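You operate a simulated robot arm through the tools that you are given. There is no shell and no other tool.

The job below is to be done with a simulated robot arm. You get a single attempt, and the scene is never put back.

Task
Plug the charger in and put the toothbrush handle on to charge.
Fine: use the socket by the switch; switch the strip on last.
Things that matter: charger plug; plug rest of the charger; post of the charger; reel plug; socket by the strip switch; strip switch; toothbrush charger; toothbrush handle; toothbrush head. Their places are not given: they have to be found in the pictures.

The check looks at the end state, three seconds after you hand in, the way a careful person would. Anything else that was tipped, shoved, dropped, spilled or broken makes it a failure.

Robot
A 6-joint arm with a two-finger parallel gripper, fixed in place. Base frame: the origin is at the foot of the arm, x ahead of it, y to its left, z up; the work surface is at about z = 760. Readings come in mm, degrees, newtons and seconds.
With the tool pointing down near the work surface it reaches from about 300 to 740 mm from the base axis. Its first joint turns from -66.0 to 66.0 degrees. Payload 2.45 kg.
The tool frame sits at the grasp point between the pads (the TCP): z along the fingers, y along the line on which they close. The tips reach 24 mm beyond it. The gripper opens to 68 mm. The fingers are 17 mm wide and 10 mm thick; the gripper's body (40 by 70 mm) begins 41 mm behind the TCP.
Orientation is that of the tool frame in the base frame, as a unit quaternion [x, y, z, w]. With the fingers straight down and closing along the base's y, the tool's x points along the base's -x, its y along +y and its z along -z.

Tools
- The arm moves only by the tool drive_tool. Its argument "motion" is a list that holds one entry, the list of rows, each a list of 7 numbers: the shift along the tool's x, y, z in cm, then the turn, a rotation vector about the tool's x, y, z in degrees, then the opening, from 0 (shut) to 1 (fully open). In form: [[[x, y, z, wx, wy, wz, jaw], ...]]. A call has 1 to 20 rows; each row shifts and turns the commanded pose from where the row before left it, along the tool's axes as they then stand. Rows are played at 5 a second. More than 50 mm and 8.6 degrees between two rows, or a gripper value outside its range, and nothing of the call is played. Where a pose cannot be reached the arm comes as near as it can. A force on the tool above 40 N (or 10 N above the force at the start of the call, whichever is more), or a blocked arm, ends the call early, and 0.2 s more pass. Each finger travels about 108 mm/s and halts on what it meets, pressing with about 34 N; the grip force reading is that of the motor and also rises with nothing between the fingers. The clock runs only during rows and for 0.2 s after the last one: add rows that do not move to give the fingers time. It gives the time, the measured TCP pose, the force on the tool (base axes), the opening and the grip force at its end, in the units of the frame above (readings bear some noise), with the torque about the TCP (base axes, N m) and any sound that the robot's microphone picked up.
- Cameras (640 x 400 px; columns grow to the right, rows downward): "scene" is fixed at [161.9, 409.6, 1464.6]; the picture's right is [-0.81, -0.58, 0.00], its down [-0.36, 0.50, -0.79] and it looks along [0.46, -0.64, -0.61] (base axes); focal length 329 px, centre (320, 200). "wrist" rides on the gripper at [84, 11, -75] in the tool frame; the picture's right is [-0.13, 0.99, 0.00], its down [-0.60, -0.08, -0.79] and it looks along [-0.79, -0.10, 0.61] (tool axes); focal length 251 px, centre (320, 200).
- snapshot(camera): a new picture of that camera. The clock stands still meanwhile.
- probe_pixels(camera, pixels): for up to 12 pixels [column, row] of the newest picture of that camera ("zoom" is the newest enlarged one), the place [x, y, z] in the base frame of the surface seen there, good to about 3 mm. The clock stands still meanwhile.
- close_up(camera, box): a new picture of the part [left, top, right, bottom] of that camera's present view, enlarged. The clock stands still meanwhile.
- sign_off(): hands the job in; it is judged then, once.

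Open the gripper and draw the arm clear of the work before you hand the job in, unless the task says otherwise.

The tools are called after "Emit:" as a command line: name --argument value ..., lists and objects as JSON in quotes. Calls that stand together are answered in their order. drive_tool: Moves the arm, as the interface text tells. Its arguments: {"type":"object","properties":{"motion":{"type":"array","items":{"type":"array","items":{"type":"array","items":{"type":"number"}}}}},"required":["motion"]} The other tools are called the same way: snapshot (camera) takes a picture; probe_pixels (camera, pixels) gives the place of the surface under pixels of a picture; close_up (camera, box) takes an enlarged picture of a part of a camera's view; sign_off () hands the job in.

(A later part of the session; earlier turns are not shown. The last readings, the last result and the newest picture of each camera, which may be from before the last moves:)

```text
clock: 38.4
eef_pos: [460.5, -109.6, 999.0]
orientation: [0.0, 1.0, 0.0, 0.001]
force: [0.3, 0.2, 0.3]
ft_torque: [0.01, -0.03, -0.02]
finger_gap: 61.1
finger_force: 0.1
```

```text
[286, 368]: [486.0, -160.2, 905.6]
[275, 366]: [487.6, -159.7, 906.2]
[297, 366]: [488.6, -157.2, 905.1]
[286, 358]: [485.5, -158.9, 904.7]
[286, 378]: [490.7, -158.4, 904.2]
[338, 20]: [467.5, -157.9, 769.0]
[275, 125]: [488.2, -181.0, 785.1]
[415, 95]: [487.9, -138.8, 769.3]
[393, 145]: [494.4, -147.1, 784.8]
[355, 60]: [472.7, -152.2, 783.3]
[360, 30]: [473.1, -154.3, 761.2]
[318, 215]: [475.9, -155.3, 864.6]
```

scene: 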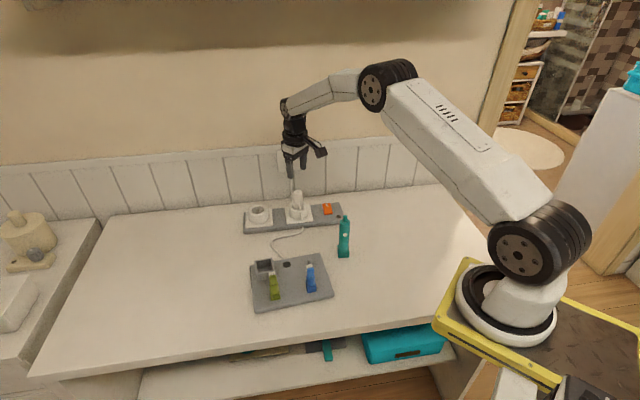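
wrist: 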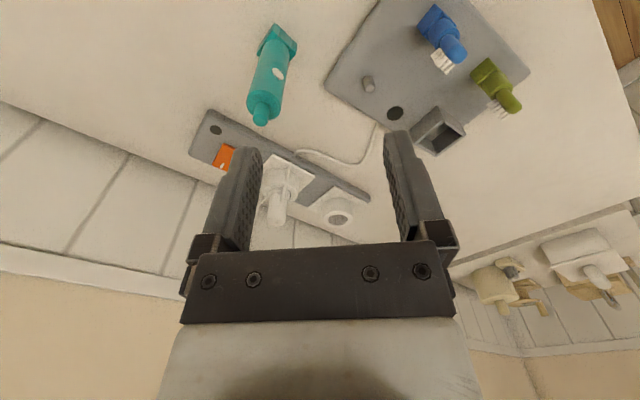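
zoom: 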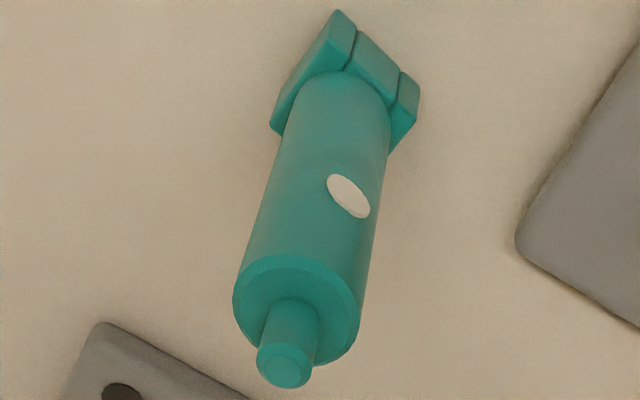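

The handle axis is (488,-159), nub top z≈905, body top z≈884. I turn the tool 42° so the pads close across the handle away from the button, and move above it.

Emit:
drive_tool --motion '[[[0, 0, 0, 0, 0, 8.4, 0.9], [0, 0, 0, 0, 0, 8.4, 0.9], [0, 0, 0, 0, 0, 8.4, 0.9], [0, 0, 0, 0, 0, 8.4, 0.9], [0, 0, 0, 0, 0, 8.4, 0.9], [-2.68, -0.92, 1.5, 0, 0, 0, 0.9], [-2.67, -0.91, 1.5, 0, 0, 0, 0.9], [0, 0, 0, 0, 0, 0, 0.9]]]'

Emit:
drive_tool --motion '[[[0, 0, 0, 0, 0, 0, 0.9]]]'

Emit:
snapshot --camera "wrist"

Emit:
close_up --camera "scene" --box '[305, 170, 385, 270]'

```text
clock: 40.2
eef_pos: [490.3, -159.6, 971.3]
orientation: [0.358, 0.934, 0.0, 0.001]
force: [0.6, 0.7, -0.2]
ft_torque: [-0.01, -0.01, -0.04]
finger_gap: 61.1
finger_force: 0.2
```

```text
clock: 40.6
eef_pos: [490.1, -158.9, 970.8]
orientation: [0.358, 0.934, 0.0, 0.0]
force: [0.8, -0.6, 0.0]
ft_torque: [0.0, -0.03, -0.01]
finger_gap: 61.2
finger_force: 0.0
```

```text
taken
```

wrist: 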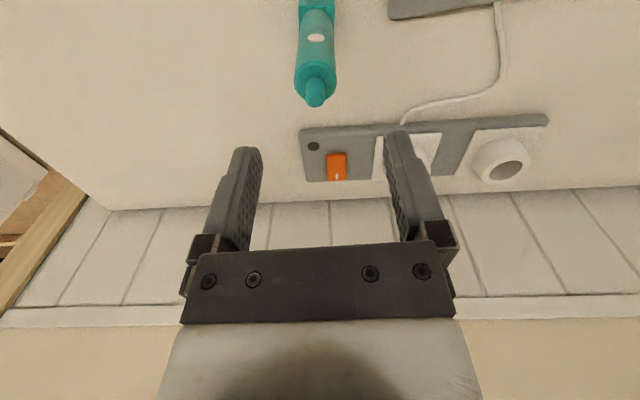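

```text
4.00 times, centred on (345, 220) of scene
```

zoom: 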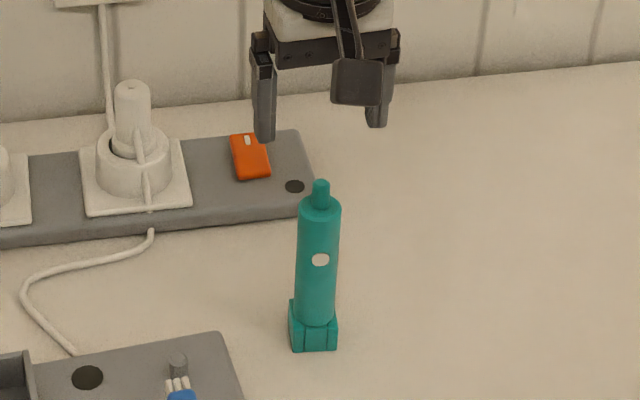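

The handle sits about 2 mm to one side (column 316 vs 320). I correct that and lower to TCP z≈868 with the fingers straddling the body.

Emit:
drive_tool --motion '[[[0.15, -0.2, 2.0, 0, 0, 0, 0.9], [0, 0, 3.0, 0, 0, 0, 0.9], [0, 0, 3.0, 0, 0, 0, 0.9], [0, 0, 2.2, 0, 0, 0, 0.9], [0, 0, 0, 0, 0, 0, 0.9]]]'

Emit:
snapshot --camera "wrist"

Emit:
close_up --camera "scene" --box '[305, 170, 385, 270]'

```text
clock: 41.8
eef_pos: [484.1, -160.1, 867.0]
orientation: [0.359, 0.934, 0.001, 0.001]
force: [-0.4, 0.5, 0.4]
ft_torque: [-0.01, 0.0, -0.02]
finger_gap: 61.0
finger_force: 0.1
```

```text
taken
```

wrist: 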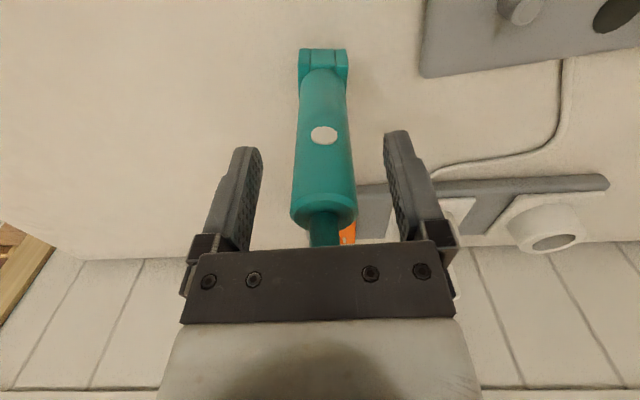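

```text
4.00 times, centred on (345, 220) of scene
```

zoom: 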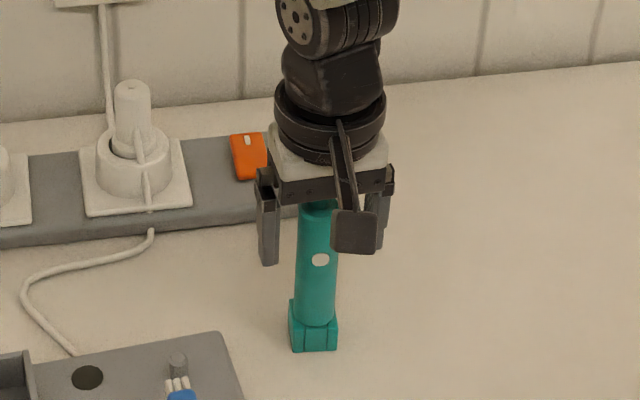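

The handle is within 2–3 mm of the pad centre. I trim the position and close on it.

Emit:
drive_tool --motion '[[[-0.15, 0.15, 0, 0, 0, 0, 0.9], [0, 0, 0, 0, 0, 0, 0.6], [0, 0, 0, 0, 0, 0, 0.5], [0, 0, 0, 0, 0, 0, 0.3], [0, 0, 0, 0, 0, 0, 0], [0, 0, 0, 0, 0, 0, 0], [0, 0, 0, 0, 0, 0, 0]]]'

Emit:
drive_tool --motion '[[[0, 0, 0, 0, 0, 0, 0]]]'

Emit:
snapshot --camera "wrist"

Emit:
close_up --camera "scene" --box '[305, 190, 385, 270]'

```text
clock: 43.4
eef_pos: [488.0, -159.3, 866.9]
orientation: [0.359, 0.933, -0.001, -0.001]
force: [-0.4, -0.5, 0.4]
ft_torque: [-0.07, 0.05, 0.04]
finger_gap: 28.1
finger_force: 33.6
```

```text
clock: 43.8
eef_pos: [487.6, -160.7, 866.8]
orientation: [0.358, 0.934, 0.0, 0.0]
force: [-0.8, 0.2, 0.8]
ft_torque: [-0.05, 0.04, -0.02]
finger_gap: 27.8
finger_force: 33.8
```

```text
taken
```

wrist: 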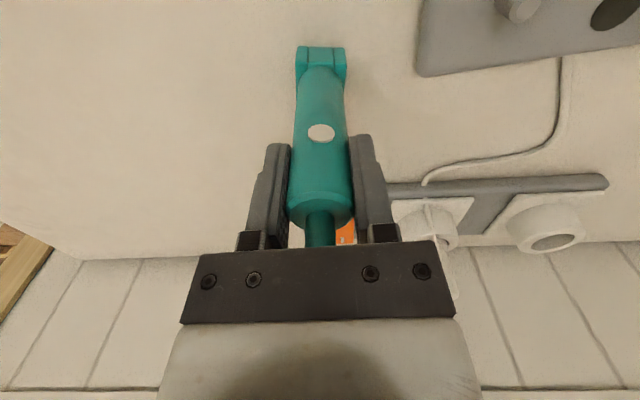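

```text
5.00 times, centred on (345, 230) of scene
```

zoom: 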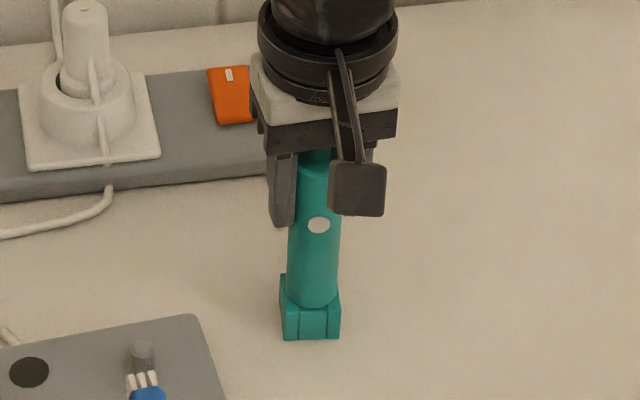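

The handle is gripped at 28 mm. I lift it straight up by 60 mm.

Emit:
drive_tool --motion '[[[0, 0, -1.0, 0, 0, 0, 0], [0, 0, -1.5, 0, 0, 0, 0], [0, 0, -1.5, 0, 0, 0, 0], [0, 0, -2.0, 0, 0, 0, 0], [0, 0, 0, 0, 0, 0, 0]]]'

Emit:
snapshot --camera "wrist"

Emit:
close_up --camera "scene" --box '[295, 190, 375, 290]'

```text
clock: 45.0
eef_pos: [486.1, -158.3, 928.0]
orientation: [0.357, 0.934, 0.001, 0.001]
force: [-0.6, -0.6, -1.3]
ft_torque: [0.01, -0.01, 0.0]
finger_gap: 27.8
finger_force: 34.0
```

```text
taken
```

wrist: 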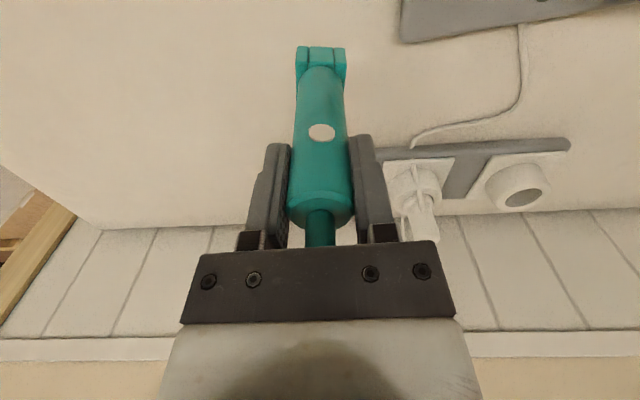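

```text
4.00 times, centred on (335, 240) of scene
```

zoom: 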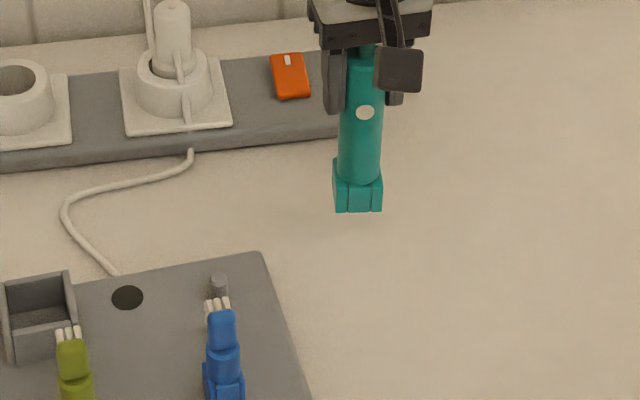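

The handle is up with its foot at z≈821. I carry it over the post at that height.

Emit:
drive_tool --motion '[[[1.06, 3.46, 0, 0, 0, 0, 0], [1.06, 3.46, 0, 0, 0, 0, 0], [1.05, 3.45, 0, 0, 0, 0, 0], [0, 0, 0, 0, 0, 0, 0]]]'

Emit:
drive_tool --motion '[[[0, 0, 0, 0, 0, 0, 0]]]'

Emit:
drive_tool --motion '[[[0, 0, 0, 0, 0, 0, 0]]]'

Emit:
snapshot --camera "wrist"

Emit:
close_up --camera "scene" --box '[280, 220, 340, 290]'

```text
clock: 46.0
eef_pos: [534.5, -60.7, 931.6]
orientation: [0.359, 0.933, 0.0, 0.0]
force: [0.5, 0.0, -1.4]
ft_torque: [0.02, -0.01, 0.01]
finger_gap: 27.8
finger_force: 34.8
```

```text
clock: 46.4
eef_pos: [535.8, -59.3, 931.9]
orientation: [0.359, 0.933, 0.0, 0.001]
force: [0.7, 0.0, -2.0]
ft_torque: [-0.02, -0.02, -0.02]
finger_gap: 28.1
finger_force: 34.2
```

```text
clock: 46.8
eef_pos: [534.1, -59.8, 930.2]
orientation: [0.359, 0.933, 0.0, 0.0]
force: [-0.6, 1.3, -1.4]
ft_torque: [0.02, -0.04, 0.02]
finger_gap: 28.1
finger_force: 33.9
```

```text
taken
```

wrist: 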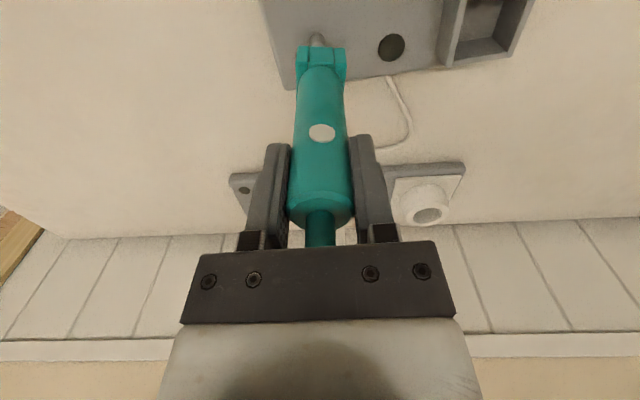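

```text
5.71 times, centred on (310, 255) of scene
```

zoom: 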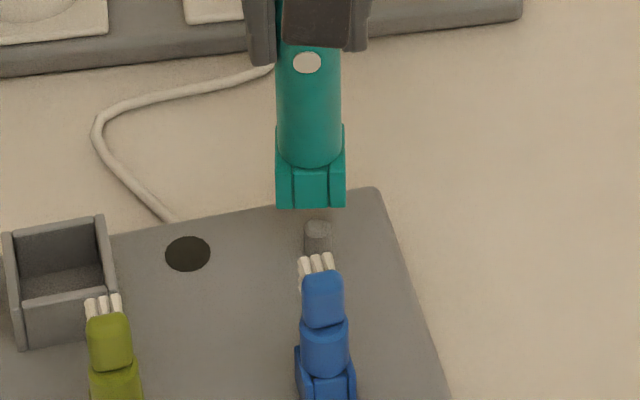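

The foot is over the post area; I zoom both views to compare foot and post positions.

Emit:
close_up --camera "wrist" --box '[280, 10, 370, 90]'

Emit:
close_up --camera "scene" --box '[295, 240, 325, 270]'

```text
5.00 times, centred on (325, 50) of wrist
```

zoom: 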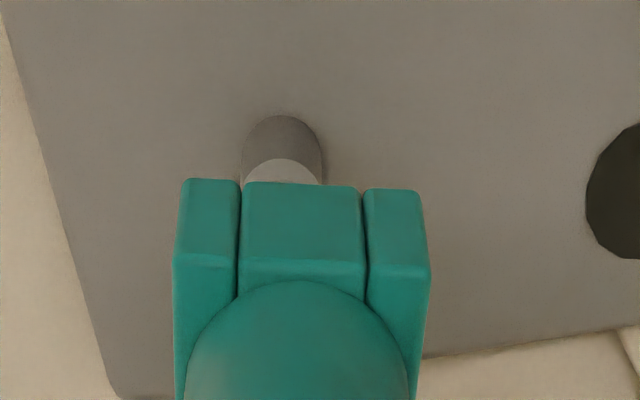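

```text
13.33 times, centred on (310, 255) of scene
```

zoom: 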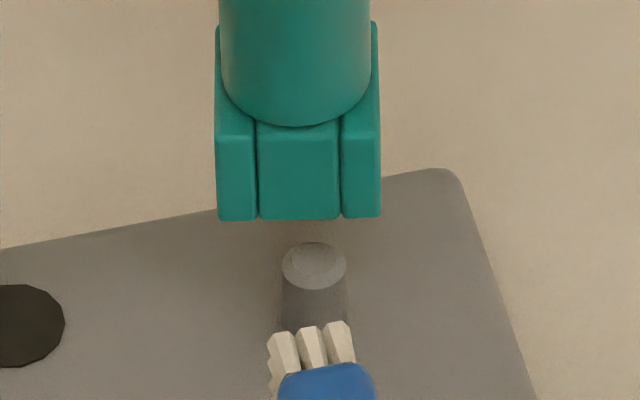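

Both views agree the handle must move about 2.4 mm along −y of the tool. I do that and lower to about 5 mm above the post top.

Emit:
drive_tool --motion '[[[0.04, -0.23, 0, 0, 0, 0, 0], [0, 0, 0.8, 0, 0, 0, 0], [0, 0, 0.8, 0, 0, 0, 0], [0, 0, 0, 0, 0, 0, 0]]]'

Emit:
drive_tool --motion '[[[0, 0, 0, 0, 0, 0, 0]]]'

Emit:
close_up --camera "wrist" --box '[280, 10, 370, 90]'

Emit:
close_up --camera "scene" --box '[295, 240, 325, 270]'

```text
clock: 47.8
eef_pos: [532.1, -63.3, 914.5]
orientation: [0.358, 0.934, 0.0, 0.001]
force: [-0.6, -0.5, -0.9]
ft_torque: [0.01, 0.01, -0.01]
finger_gap: 27.8
finger_force: 34.3
```

```text
clock: 48.2
eef_pos: [532.0, -63.3, 913.0]
orientation: [0.359, 0.933, 0.0, 0.0]
force: [0.2, 0.0, -1.6]
ft_torque: [0.01, -0.01, 0.0]
finger_gap: 27.7
finger_force: 34.0
```

```text
5.00 times, centred on (325, 50) of wrist
```

zoom: 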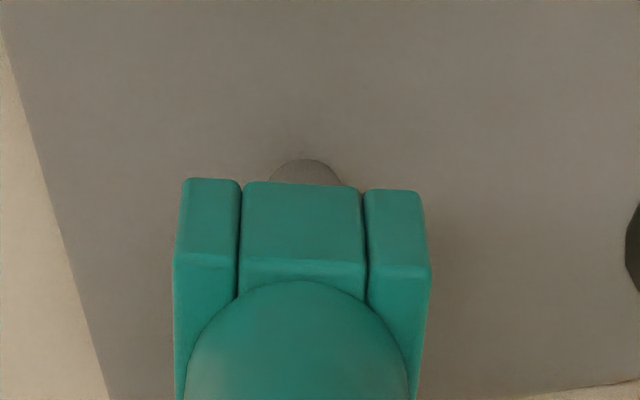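

```text
13.33 times, centred on (310, 255) of scene
```

zoom: 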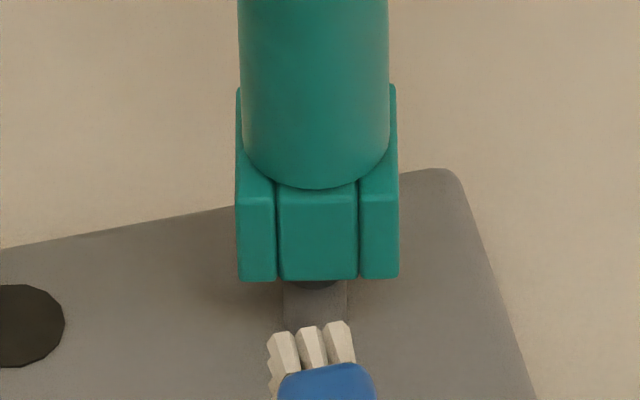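

I overshot by about 1 mm along the tool's y, and the readings suggest about 1 mm along its x as well. I correct both and look again.

Emit:
drive_tool --motion '[[[0.09, 0.1, 0, 0, 0, 0, 0], [0, 0, 0, 0, 0, 0, 0]]]'

Emit:
drive_tool --motion '[[[0, 0, 0, 0, 0, 0, 0]]]'

Emit:
drive_tool --motion '[[[0, 0, 0, 0, 0, 0, 0]]]'

Emit:
close_up --camera "wrist" --box '[280, 10, 370, 90]'

Emit:
close_up --camera "scene" --box '[295, 240, 325, 270]'

```text
clock: 48.8
eef_pos: [533.3, -61.3, 911.8]
orientation: [0.359, 0.933, 0.0, 0.0]
force: [-0.1, 0.8, -1.4]
ft_torque: [-0.01, 0.01, 0.0]
finger_gap: 28.0
finger_force: 33.9
```

```text
clock: 49.2
eef_pos: [532.1, -61.7, 911.4]
orientation: [0.358, 0.934, 0.0, 0.0]
force: [0.4, 0.1, -1.9]
ft_torque: [0.0, -0.03, 0.01]
finger_gap: 27.9
finger_force: 34.1
```

```text
clock: 49.6
eef_pos: [533.5, -61.6, 911.8]
orientation: [0.358, 0.934, 0.0, 0.0]
force: [-0.1, 0.5, -1.2]
ft_torque: [0.01, 0.01, -0.01]
finger_gap: 28.1
finger_force: 34.1
```

```text
5.00 times, centred on (325, 50) of wrist
```

zoom: 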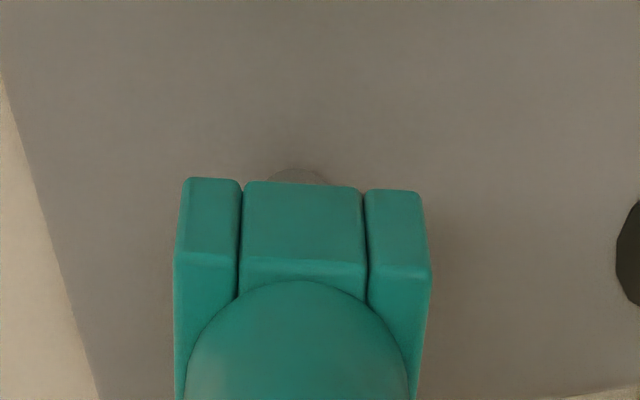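

```text
13.33 times, centred on (310, 255) of scene
```

zoom: 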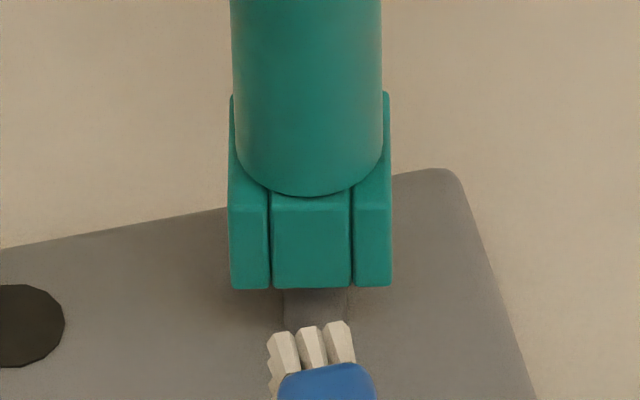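

Both views show the handle centred on the post within about 0.5 mm sideways; row estimates suggest about 0.8 mm more towards the camera. I apply that and lower 10 mm in small steps, watching the force.

Emit:
drive_tool --motion '[[[0.08, 0, 0.2, 0, 0, 0, 0], [0, 0, 0.2, 0, 0, 0, 0], [0, 0, 0.2, 0, 0, 0, 0], [0, 0, 0.2, 0, 0, 0, 0], [0, 0, 0.2, 0, 0, 0, 0], [0, 0, 0, 0, 0, 0, 0]]]'

Emit:
drive_tool --motion '[[[0, 0, 0, 0, 0, 0, 0]]]'

Emit:
close_up --camera "scene" --box '[295, 240, 325, 270]'

```text
clock: 51.0
eef_pos: [534.2, -61.6, 901.7]
orientation: [0.358, 0.934, 0.0, 0.0]
force: [-0.1, 0.3, -1.9]
ft_torque: [0.03, -0.01, 0.0]
finger_gap: 28.2
finger_force: 34.1
```

```text
clock: 51.4
eef_pos: [533.2, -60.7, 900.6]
orientation: [0.358, 0.934, 0.0, 0.0]
force: [-0.5, 0.1, -1.4]
ft_torque: [0.03, -0.04, 0.01]
finger_gap: 27.9
finger_force: 34.3
```

```text
13.33 times, centred on (310, 255) of scene
```

zoom: 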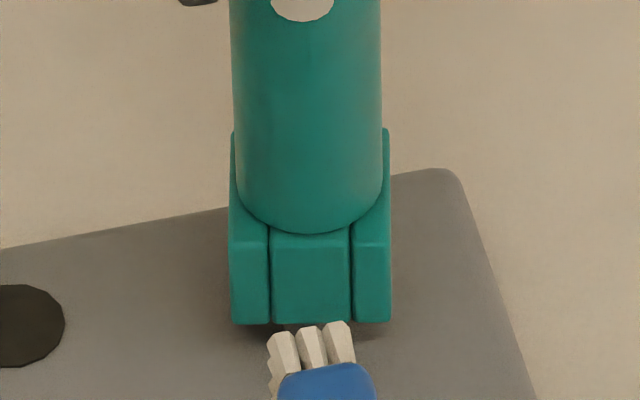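

No contact force at TCP z≈901, so the post seems to be entering. I continue down 8 mm gently.

Emit:
drive_tool --motion '[[[0, 0, 0.2, 0, 0, 0, 0], [0, 0, 0.2, 0, 0, 0, 0], [0, 0, 0.2, 0, 0, 0, 0], [0, 0, 0.2, 0, 0, 0, 0], [0, 0, 0, 0, 0, 0, 0]]]'

Emit:
drive_tool --motion '[[[0, 0, 0, 0, 0, 0, 0]]]'

Emit:
close_up --camera "scene" --box '[295, 240, 325, 270]'

Emit:
close_up --camera "wrist" --box '[280, 10, 370, 90]'

```text
clock: 52.6
eef_pos: [533.5, -62.6, 893.2]
orientation: [0.359, 0.934, 0.001, 0.0]
force: [0.7, 0.3, -1.3]
ft_torque: [0.01, 0.01, 0.0]
finger_gap: 27.7
finger_force: 34.2
```

```text
clock: 53.0
eef_pos: [532.7, -61.6, 895.4]
orientation: [0.359, 0.933, 0.0, 0.0]
force: [0.4, 0.2, -1.0]
ft_torque: [-0.01, -0.03, -0.02]
finger_gap: 28.2
finger_force: 34.3
```

```text
13.33 times, centred on (310, 255) of scene
```

zoom: 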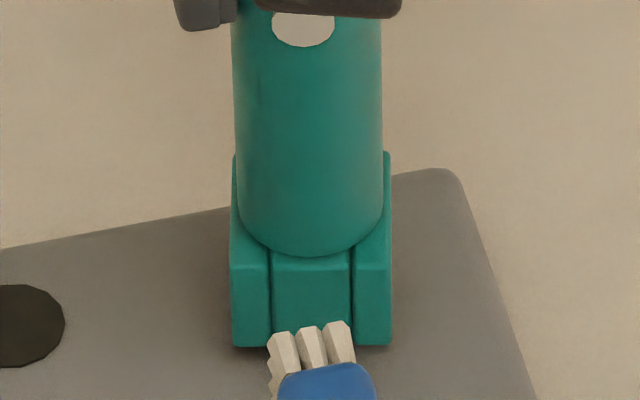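

```text
5.00 times, centred on (325, 50) of wrist
```

zoom: 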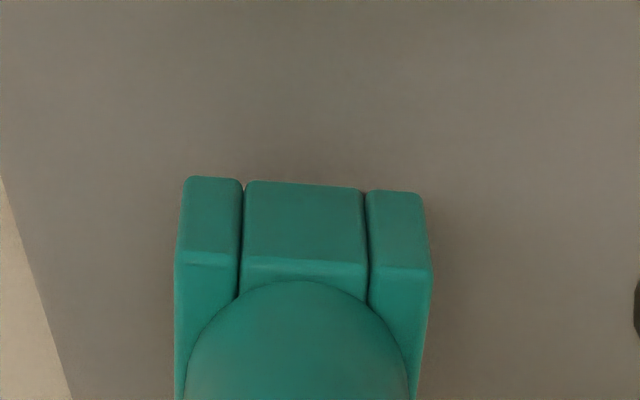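

The foot is well past the post's top without force, so the post is inside the handle. I continue until it rests on the plate.

Emit:
drive_tool --motion '[[[0, 0, 0.2, 0, 0, 0, 0], [0, 0, 0.2, 0, 0, 0, 0], [0, 0, 0, 0, 0, 0, 0]]]'

Emit:
drive_tool --motion '[[[0, 0, 0.15, 0, 0, 0, 0], [0, 0, 0, 0, 0, 0, 0]]]'

Emit:
drive_tool --motion '[[[0, 0, 0.15, 0, 0, 0, 0], [0, 0, 0, 0, 0, 0, 0]]]'

```text
clock: 53.8
eef_pos: [532.0, -61.8, 890.7]
orientation: [0.358, 0.934, 0.001, 0.0]
force: [0.7, -0.3, -1.6]
ft_torque: [0.02, -0.02, -0.03]
finger_gap: 28.0
finger_force: 33.9
```

```text
clock: 54.4
eef_pos: [532.1, -60.3, 888.7]
orientation: [0.359, 0.934, 0.0, 0.0]
force: [0.4, -0.1, -0.7]
ft_torque: [0.05, -0.01, -0.03]
finger_gap: 27.5
finger_force: 34.2
```

```text
clock: 55.0
eef_pos: [530.0, -62.2, 887.3]
orientation: [0.358, 0.934, 0.0, 0.001]
force: [0.5, 0.4, -1.5]
ft_torque: [0.0, -0.02, 0.02]
finger_gap: 27.9
finger_force: 34.1
```

Still no contact at TCP z≈887.5. I go on in 1 mm steps until the force rises.

Emit:
drive_tool --motion '[[[0, 0, 0.1, 0, 0, 0, 0], [0, 0, 0, 0, 0, 0, 0]]]'

Emit:
drive_tool --motion '[[[0, 0, 0.1, 0, 0, 0, 0], [0, 0, 0, 0, 0, 0, 0]]]'

Emit:
close_up --camera "scene" --box '[295, 240, 325, 270]'

```text
clock: 55.6
eef_pos: [532.0, -61.3, 887.4]
orientation: [0.358, 0.934, 0.0, 0.0]
force: [0.0, -0.1, -2.1]
ft_torque: [-0.01, 0.0, -0.02]
finger_gap: 27.7
finger_force: 33.7
```

```text
clock: 56.2
eef_pos: [532.8, -61.3, 885.3]
orientation: [0.359, 0.933, 0.001, 0.001]
force: [1.2, -0.5, 0.7]
ft_torque: [0.01, 0.03, 0.02]
finger_gap: 28.0
finger_force: 34.1
```

```text
13.33 times, centred on (310, 255) of scene
```

zoom: 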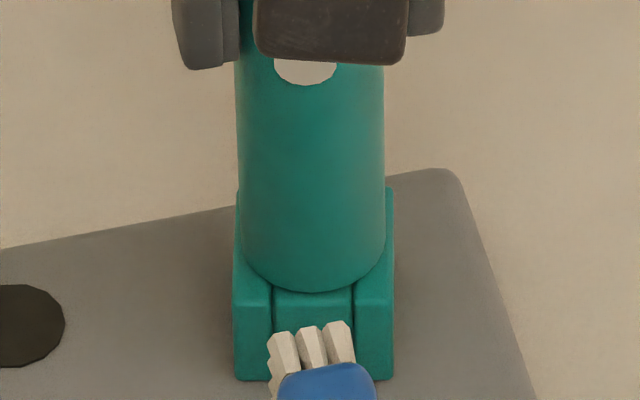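

The force turned from −1.5 to +0.7 N: contact is starting. One more millimetre to confirm.

Emit:
drive_tool --motion '[[[0, 0, 0.1, 0, 0, 0, 0], [0, 0, 0, 0, 0, 0, 0]]]'

```text
clock: 56.8
eef_pos: [532.4, -62.2, 885.3]
orientation: [0.358, 0.934, 0.002, 0.001]
force: [-5.8, 1.3, 22.9]
ft_torque: [0.0, 0.35, 0.11]
finger_gap: 28.1
finger_force: 34.2
```

Firm contact (+23 N) at z≈885: the handle stands on the plate. I ease off 1.2 mm and open.

Emit:
drive_tool --motion '[[[0, 0, -0.12, 0, 0, 0, 0], [0, 0, 0, 0, 0, 0, 0]]]'

Emit:
drive_tool --motion '[[[0, 0, 0, 0, 0, 0, 0.45], [0, 0, 0, 0, 0, 0, 0.6], [0, 0, 0, 0, 0, 0, 0.8], [0, 0, 0, 0, 0, 0, 0.9], [0, 0, 0, 0, 0, 0, 0.9]]]'

Emit:
snapshot --camera "wrist"

Emit:
close_up --camera "scene" --box '[260, 200, 340, 300]'

```text
clock: 57.4
eef_pos: [533.2, -61.3, 885.0]
orientation: [0.358, 0.934, 0.001, 0.002]
force: [0.5, 0.6, 9.0]
ft_torque: [-0.04, -0.2, 0.0]
finger_gap: 27.6
finger_force: 33.7
```

```text
clock: 58.6
eef_pos: [533.6, -60.9, 884.7]
orientation: [0.358, 0.934, 0.0, 0.0]
force: [-0.3, -0.3, 1.1]
ft_torque: [0.03, -0.04, -0.01]
finger_gap: 61.3
finger_force: 0.0
```

```text
taken
```

wrist: 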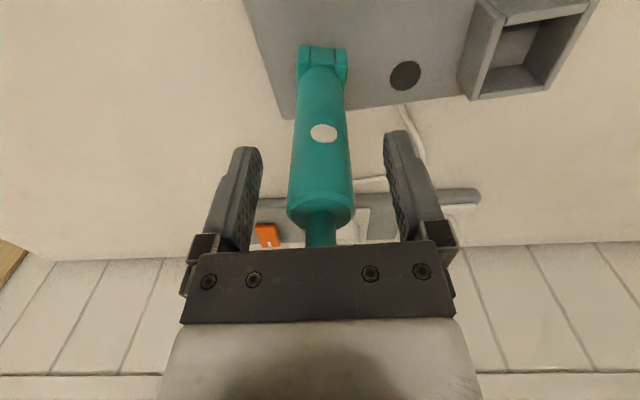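

```text
4.00 times, centred on (300, 250) of scene
```

zoom: 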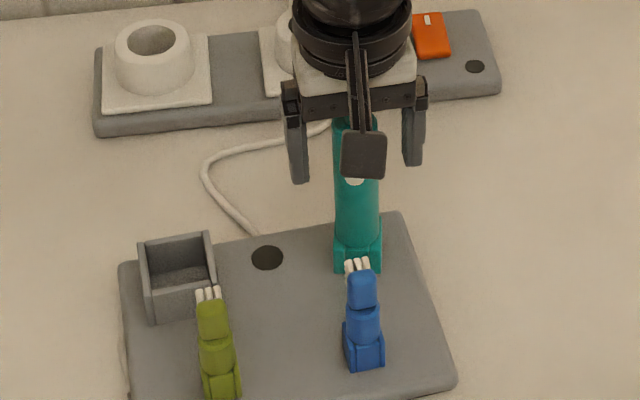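

The handle stands upright on the charger. I retreat straight up well clear of it.

Emit:
drive_tool --motion '[[[0, 0, -1.5, 0, 0, 0, 0.9], [0, 0, -2.5, 0, 0, 0, 0.9], [0, 0, -4.0, 0, 0, 0, 0.9], [0, 0, -4.0, 0, 0, 0, 0.9], [0, 0, 0, 0, 0, 0, 0.9]]]'

Emit:
snapshot --camera "wrist"

Emit:
snapshot --camera "scene"

Emit:
close_up --camera "scene" --box '[240, 190, 350, 310]'

```text
clock: 59.8
eef_pos: [531.7, -59.3, 1005.2]
orientation: [0.359, 0.933, 0.0, 0.0]
force: [0.7, -0.9, -0.4]
ft_torque: [-0.01, -0.02, 0.01]
finger_gap: 61.4
finger_force: 0.0
```

```text
taken
```

wrist: 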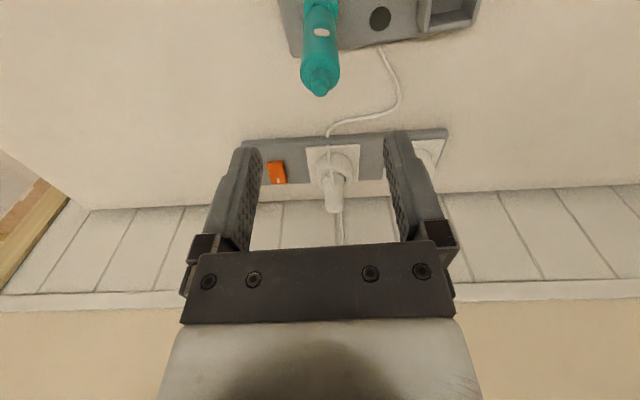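

```text
taken
```

scene: 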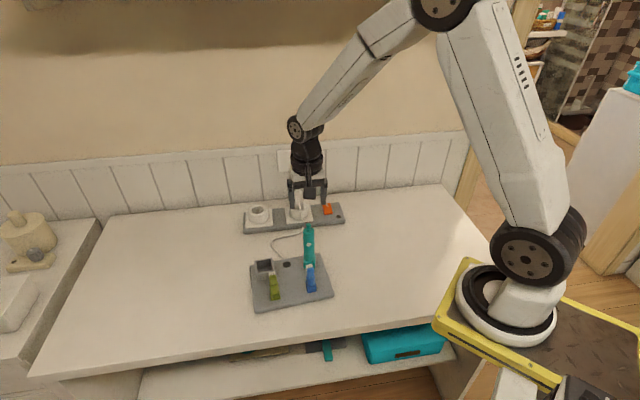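

```text
3.33 times, centred on (295, 250) of scene
```

zoom: 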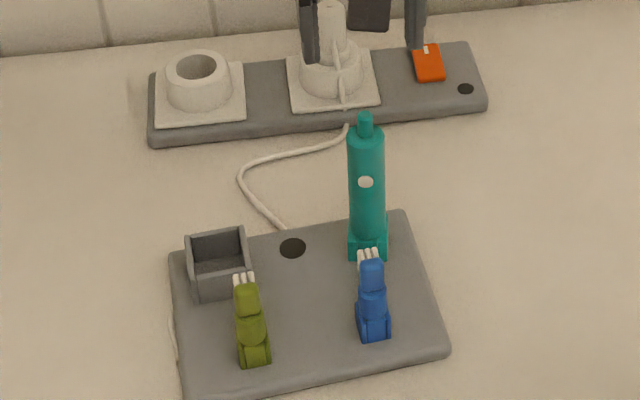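

The handle is on the charger, heads undisturbed. Now I study the strip switch, at (277,172) in the wrist view.

Emit:
close_up --camera "wrist" --box '[255, 150, 305, 190]'

Emit:
close_up --camera "scene" --box '[310, 195, 350, 225]'

```text
10.00 times, centred on (280, 170) of wrist
```

zoom: 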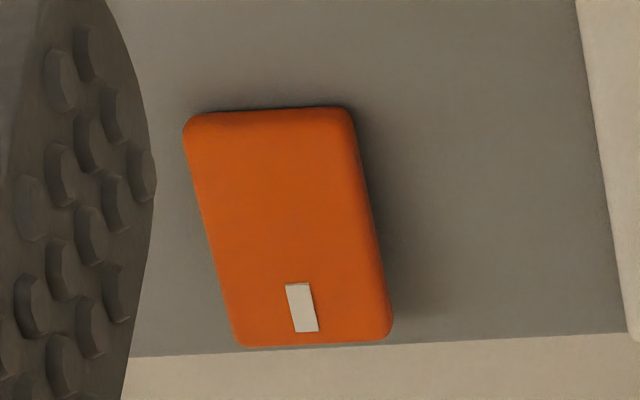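

```text
13.33 times, centred on (330, 210) of scene
```

zoom: 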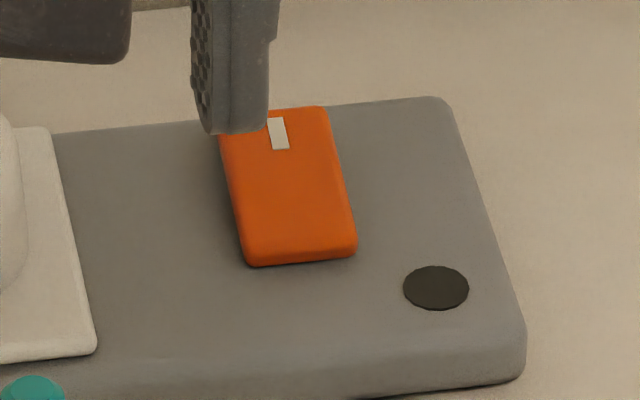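

The rocker has a white "I" bar at its wall-side end. I probe heights along it to see which end is raised.

Emit:
probe_pixels --camera "zoom" --pixels '[[278, 133], [300, 120], [310, 125], [290, 160], [260, 160], [285, 190], [290, 215], [280, 240], [320, 240], [265, 235], [180, 250], [380, 200]]'

Emit:
close_up --camera "wrist" --box '[255, 150, 305, 190]'

Emit:
probe_pixels --camera "zoom" --pixels '[[210, 130], [270, 130], [330, 130], [225, 180], [290, 180], [350, 180], [300, 230], [250, 310], [300, 310], [365, 310], [480, 200], [480, 300]]'

Emit:
probe_pixels --camera "zoom" --pixels '[[210, 130], [270, 130], [330, 130], [225, 180], [290, 180], [350, 180], [300, 230], [250, 310], [300, 310], [365, 310], [480, 200], [480, 300]]'

```text
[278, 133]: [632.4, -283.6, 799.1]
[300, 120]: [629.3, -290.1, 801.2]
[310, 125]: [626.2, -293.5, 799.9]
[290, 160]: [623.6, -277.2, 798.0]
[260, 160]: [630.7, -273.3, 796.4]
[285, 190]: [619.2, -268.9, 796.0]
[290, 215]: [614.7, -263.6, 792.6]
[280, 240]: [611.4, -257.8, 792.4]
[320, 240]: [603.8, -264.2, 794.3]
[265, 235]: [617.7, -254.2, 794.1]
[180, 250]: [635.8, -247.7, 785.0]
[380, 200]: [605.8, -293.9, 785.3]
```

```text
10.00 times, centred on (280, 170) of wrist
```

zoom: 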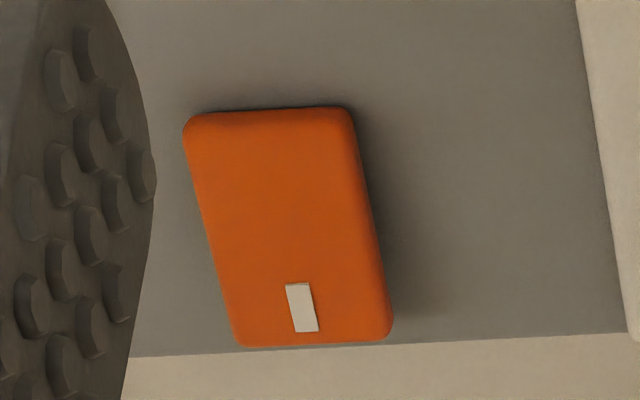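

```text
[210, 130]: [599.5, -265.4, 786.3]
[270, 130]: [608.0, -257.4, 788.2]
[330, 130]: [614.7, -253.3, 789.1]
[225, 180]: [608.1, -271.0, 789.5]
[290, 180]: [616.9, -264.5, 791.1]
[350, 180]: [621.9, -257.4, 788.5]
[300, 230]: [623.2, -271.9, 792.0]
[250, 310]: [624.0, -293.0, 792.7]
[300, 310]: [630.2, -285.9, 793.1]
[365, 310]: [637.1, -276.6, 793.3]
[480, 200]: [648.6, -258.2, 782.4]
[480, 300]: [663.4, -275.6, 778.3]
```

```text
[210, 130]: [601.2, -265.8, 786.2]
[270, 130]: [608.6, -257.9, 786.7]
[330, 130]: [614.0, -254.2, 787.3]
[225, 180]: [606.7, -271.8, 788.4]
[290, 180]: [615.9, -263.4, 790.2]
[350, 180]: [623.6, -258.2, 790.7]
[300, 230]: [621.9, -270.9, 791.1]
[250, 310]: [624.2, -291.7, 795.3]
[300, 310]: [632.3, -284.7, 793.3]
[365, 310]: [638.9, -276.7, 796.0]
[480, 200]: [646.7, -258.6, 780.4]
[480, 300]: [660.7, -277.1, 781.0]
```

The "I" end near the wall is raised (≈794 vs ≈787), so the switch is off and that end must be pressed. I probe the wall position to check clearance behind the strip.

Emit:
probe_pixels --camera "wrist" --pixels '[[270, 192], [300, 190], [270, 210], [300, 215], [300, 250], [240, 205], [420, 215], [150, 220], [100, 215], [240, 140], [300, 140], [335, 200]]'

```text
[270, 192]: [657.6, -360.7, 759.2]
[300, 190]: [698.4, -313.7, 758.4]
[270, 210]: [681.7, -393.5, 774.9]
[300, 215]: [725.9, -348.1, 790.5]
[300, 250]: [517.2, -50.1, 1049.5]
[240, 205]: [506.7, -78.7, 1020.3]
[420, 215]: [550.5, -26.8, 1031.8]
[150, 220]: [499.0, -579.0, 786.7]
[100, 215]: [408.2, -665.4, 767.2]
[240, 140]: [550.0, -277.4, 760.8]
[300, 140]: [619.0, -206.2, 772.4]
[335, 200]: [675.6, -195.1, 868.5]
```

The wall is about 115 mm behind the switch, so there is room. I close the fingers, move above the "I" end of the rocker and come down to about 40 mm above it.

Emit:
drive_tool --motion '[[[-3.69, -1.685, 0, 0, 0, 0, 0.5], [-3.69, -1.685, 0, 0, 0, 0, 0], [-3.69, -1.685, 0, 0, 0, 0, 0], [-3.69, -1.685, 0, 0, 0, 0, 0], [-3.69, -1.685, 0, 0, 0, 0, 0], [-3.69, -1.685, 0, 0, 0, 0, 0], [0, 0, 3.6, 0, 0, 0, 0], [0, 0, 3.6, 0, 0, 0, 0], [0, 0, 3.6, 0, 0, 0, 0], [0, 0, 3.6, 0, 0, 0, 0], [0, 0, 0, 0, 0, 0, 0]]]'

Emit:
drive_tool --motion '[[[0, 0, 0, 0, 0, 0, 0]]]'

Emit:
snapshot --camera "wrist"

Emit:
close_up --camera "scene" --box '[290, 170, 360, 230]'

```text
clock: 62.2
eef_pos: [628.5, -285.0, 861.0]
orientation: [0.359, 0.933, 0.0, 0.001]
force: [0.1, 0.6, -0.8]
ft_torque: [0.0, 0.01, -0.01]
finger_gap: 0.0
finger_force: 23.9
```

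```text
clock: 62.6
eef_pos: [629.1, -284.6, 860.9]
orientation: [0.359, 0.933, 0.0, 0.0]
force: [-1.6, -0.5, -0.5]
ft_torque: [0.02, 0.01, 0.02]
finger_gap: 0.0
finger_force: 23.5
```

```text
taken
```

wrist: 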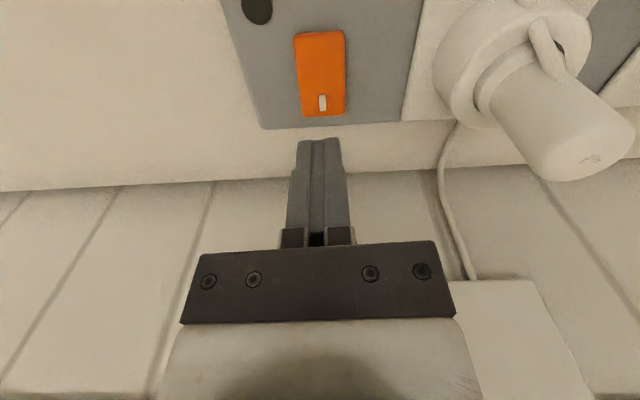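

```text
6.67 times, centred on (325, 200) of scene
```

zoom: 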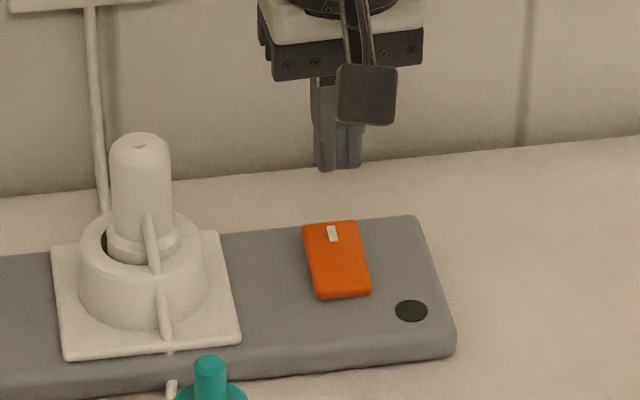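

I trim slightly and lower to just above the rocker (tips ≈ 802).

Emit:
drive_tool --motion '[[[0.1, 0.1, 1.5, 0, 0, 0, 0], [0, 0, 1.2, 0, 0, 0, 0], [0, 0, 0.8, 0, 0, 0, 0], [0, 0, 0, 0, 0, 0, 0]]]'

Emit:
close_up --camera "wrist" --box '[250, 60, 390, 200]'

Emit:
close_up --camera "scene" --box '[305, 190, 350, 225]'

```text
clock: 63.6
eef_pos: [630.2, -283.0, 827.2]
orientation: [0.358, 0.934, 0.001, 0.0]
force: [0.3, -0.1, -0.1]
ft_torque: [0.0, -0.03, -0.02]
finger_gap: 0.0
finger_force: 23.6
```

```text
2.86 times, centred on (320, 130) of wrist
```

zoom: 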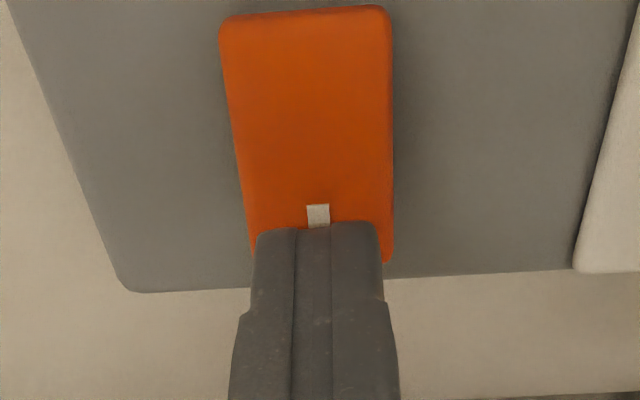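

```text
11.43 times, centred on (328, 208) of scene
```

zoom: 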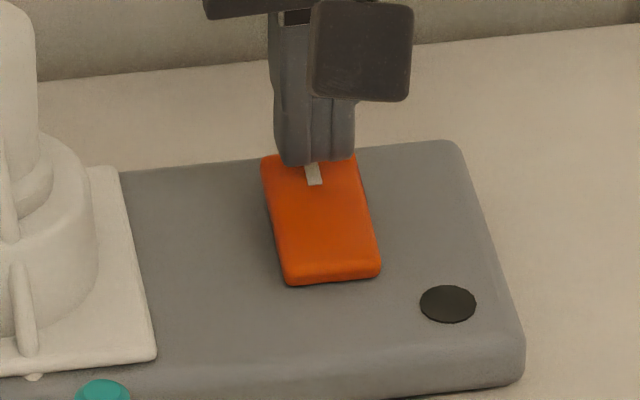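

The tips are right over the "I" end. I press down in small steps and watch force and sound.

Emit:
drive_tool --motion '[[[0, 0, 0.2, 0, 0, 0, 0], [0, 0, 0.2, 0, 0, 0, 0], [0, 0, 0.2, 0, 0, 0, 0], [0, 0, 0.2, 0, 0, 0, 0], [0, 0, 0.1, 0, 0, 0, 0], [0, 0, 0, 0, 0, 0, 0]]]'

Emit:
drive_tool --motion '[[[0, 0, 0.1, 0, 0, 0, 0], [0, 0, 0.1, 0, 0, 0, 0], [0, 0, 0, 0, 0, 0, 0]]]'

```text
clock: 65.0
eef_pos: [628.6, -283.6, 816.7]
orientation: [0.358, 0.934, 0.0, 0.001]
force: [0.5, 0.7, -0.4]
ft_torque: [0.0, -0.01, -0.01]
finger_gap: 0.0
finger_force: 23.8
```

```text
clock: 65.8
eef_pos: [628.8, -283.6, 814.6]
orientation: [0.358, 0.934, 0.0, 0.002]
force: [-3.4, -1.6, 9.9]
ft_torque: [0.06, 0.13, 0.04]
finger_gap: 0.1
finger_force: 23.6
```

Contact: 9.9 N at TCP z≈814.6. I press on in 1 mm steps.

Emit:
drive_tool --motion '[[[0, 0, 0.1, 0, 0, 0, 0], [0, 0, 0, 0, 0, 0, 0]]]'

Emit:
drive_tool --motion '[[[0, 0, 0.1, 0, 0, 0, 0], [0, 0, 0, 0, 0, 0, 0]]]'

Emit:
close_up --camera "scene" --box '[305, 190, 350, 225]'

```text
clock: 66.4
eef_pos: [630.3, -283.0, 816.5]
orientation: [0.359, 0.933, 0.001, 0.002]
force: [-4.7, -0.1, 22.6]
ft_torque: [0.15, 0.22, 0.01]
finger_gap: 0.0
finger_force: 23.7
```

```text
clock: 67.0
eef_pos: [630.7, -283.9, 815.4]
orientation: [0.358, 0.934, -0.001, 0.003]
force: [-8.0, -0.5, 30.5]
ft_torque: [0.17, 0.38, 0.08]
finger_gap: 0.0
finger_force: 23.4
```

```text
11.43 times, centred on (328, 208) of scene
```

zoom: 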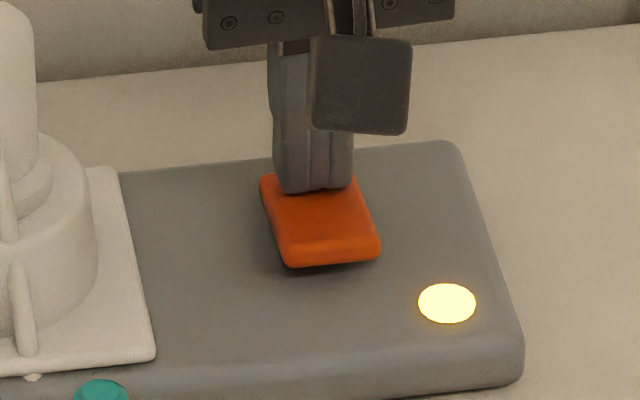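

The strip lamp at (447,303) is glowing and the rocker has flipped. I lift off straight up and check the charger lamp.

Emit:
drive_tool --motion '[[[0, 0, -0.5, 0, 0, 0, 0], [0, 0, -1.5, 0, 0, 0, 0], [0, 0, -3.0, 0, 0, 0, 0], [0, 0, -4.0, 0, 0, 0, 0], [0, 0, -4.0, 0, 0, 0, 0], [0, 0, -4.0, 0, 0, 0, 0], [0, 0, 0, 0, 0, 0, 0]]]'

Emit:
snapshot --camera "scene"

Emit:
close_up --camera "scene" --box '[240, 190, 350, 310]'

```text
clock: 68.6
eef_pos: [626.9, -283.9, 979.7]
orientation: [0.358, 0.934, -0.001, 0.0]
force: [0.0, -0.4, 0.4]
ft_torque: [0.04, 0.01, -0.01]
finger_gap: 0.2
finger_force: 23.2
```

```text
taken
```

scene: 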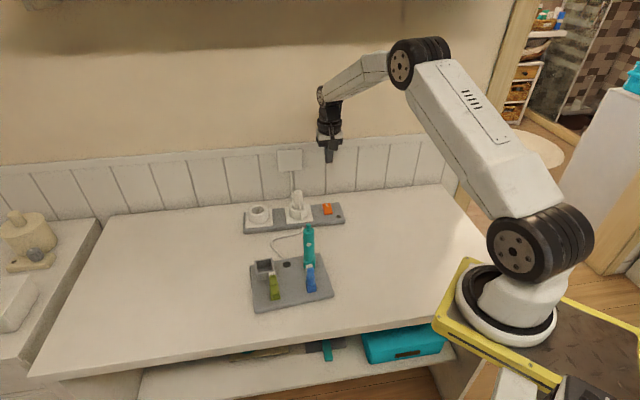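

```text
3.33 times, centred on (295, 250) of scene
```

zoom: 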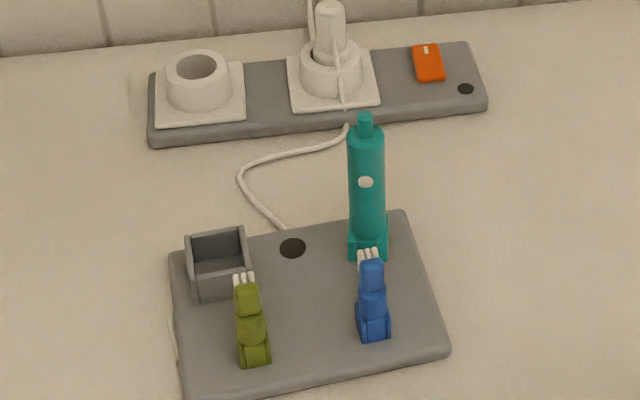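

The strip lamp is dark again after lifting. I zoom in on the rocker to see its state.

Emit:
close_up --camera "scene" --box '[305, 190, 350, 225]'

Emit:
snapshot --camera "wrist"

```text
11.43 times, centred on (328, 208) of scene
```

zoom: 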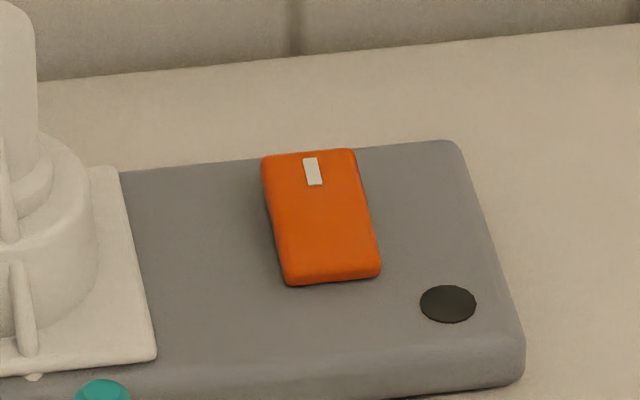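

```text
taken
```

wrist: 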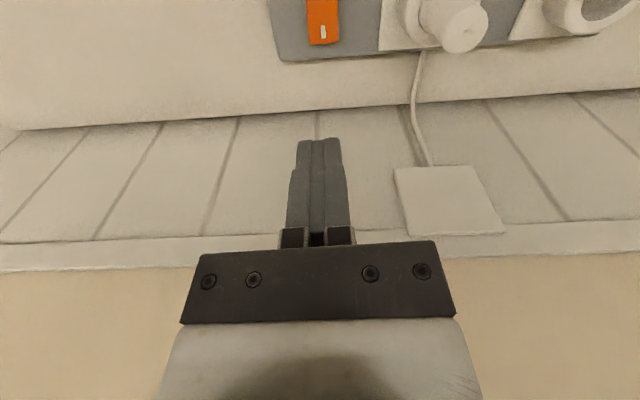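

The rocker sprang back: my fingertips bore too near its pivot, so it hadn't gone fully over. I'll press again nearer the outer end of the "I" side, about 6.5 mm further out.

Emit:
drive_tool --motion '[[[-0.65, 0, 2.0, 0, 0, 0, 0], [0, 0, 4.0, 0, 0, 0, 0], [0, 0, 4.0, 0, 0, 0, 0], [0, 0, 3.5, 0, 0, 0, 0], [0, 0, 1.7, 0, 0, 0, 0], [0, 0, 0, 0, 0, 0, 0]]]'

Emit:
drive_tool --motion '[[[0, 0, 0, 0, 0, 0, 0]]]'

Emit:
close_up --camera "wrist" --box '[250, 60, 390, 200]'

Emit:
close_up --camera "scene" --box '[305, 190, 350, 225]'

```text
clock: 70.0
eef_pos: [634.5, -288.0, 830.0]
orientation: [0.359, 0.933, 0.0, 0.002]
force: [0.1, -0.7, 1.1]
ft_torque: [0.0, -0.01, 0.02]
finger_gap: 0.1
finger_force: 23.7
```

```text
clock: 70.4
eef_pos: [633.3, -287.7, 829.6]
orientation: [0.359, 0.933, 0.0, -0.001]
force: [1.0, 0.4, -0.4]
ft_torque: [0.0, 0.02, 0.0]
finger_gap: 0.1
finger_force: 24.0
```

```text
2.86 times, centred on (320, 130) of wrist
```

zoom: 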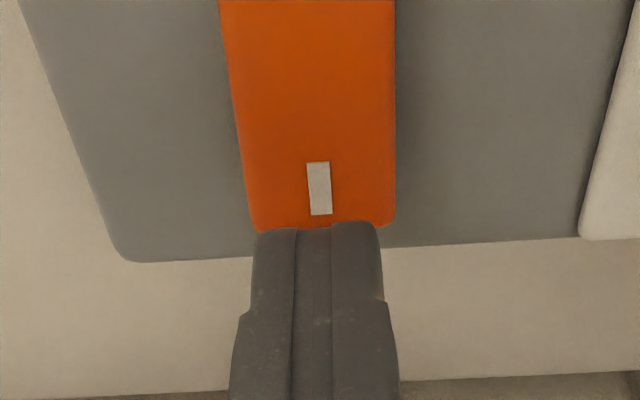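

```text
11.43 times, centred on (328, 208) of scene
```

zoom: 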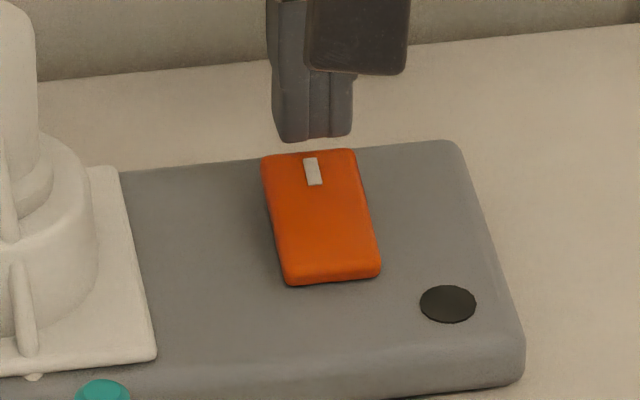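

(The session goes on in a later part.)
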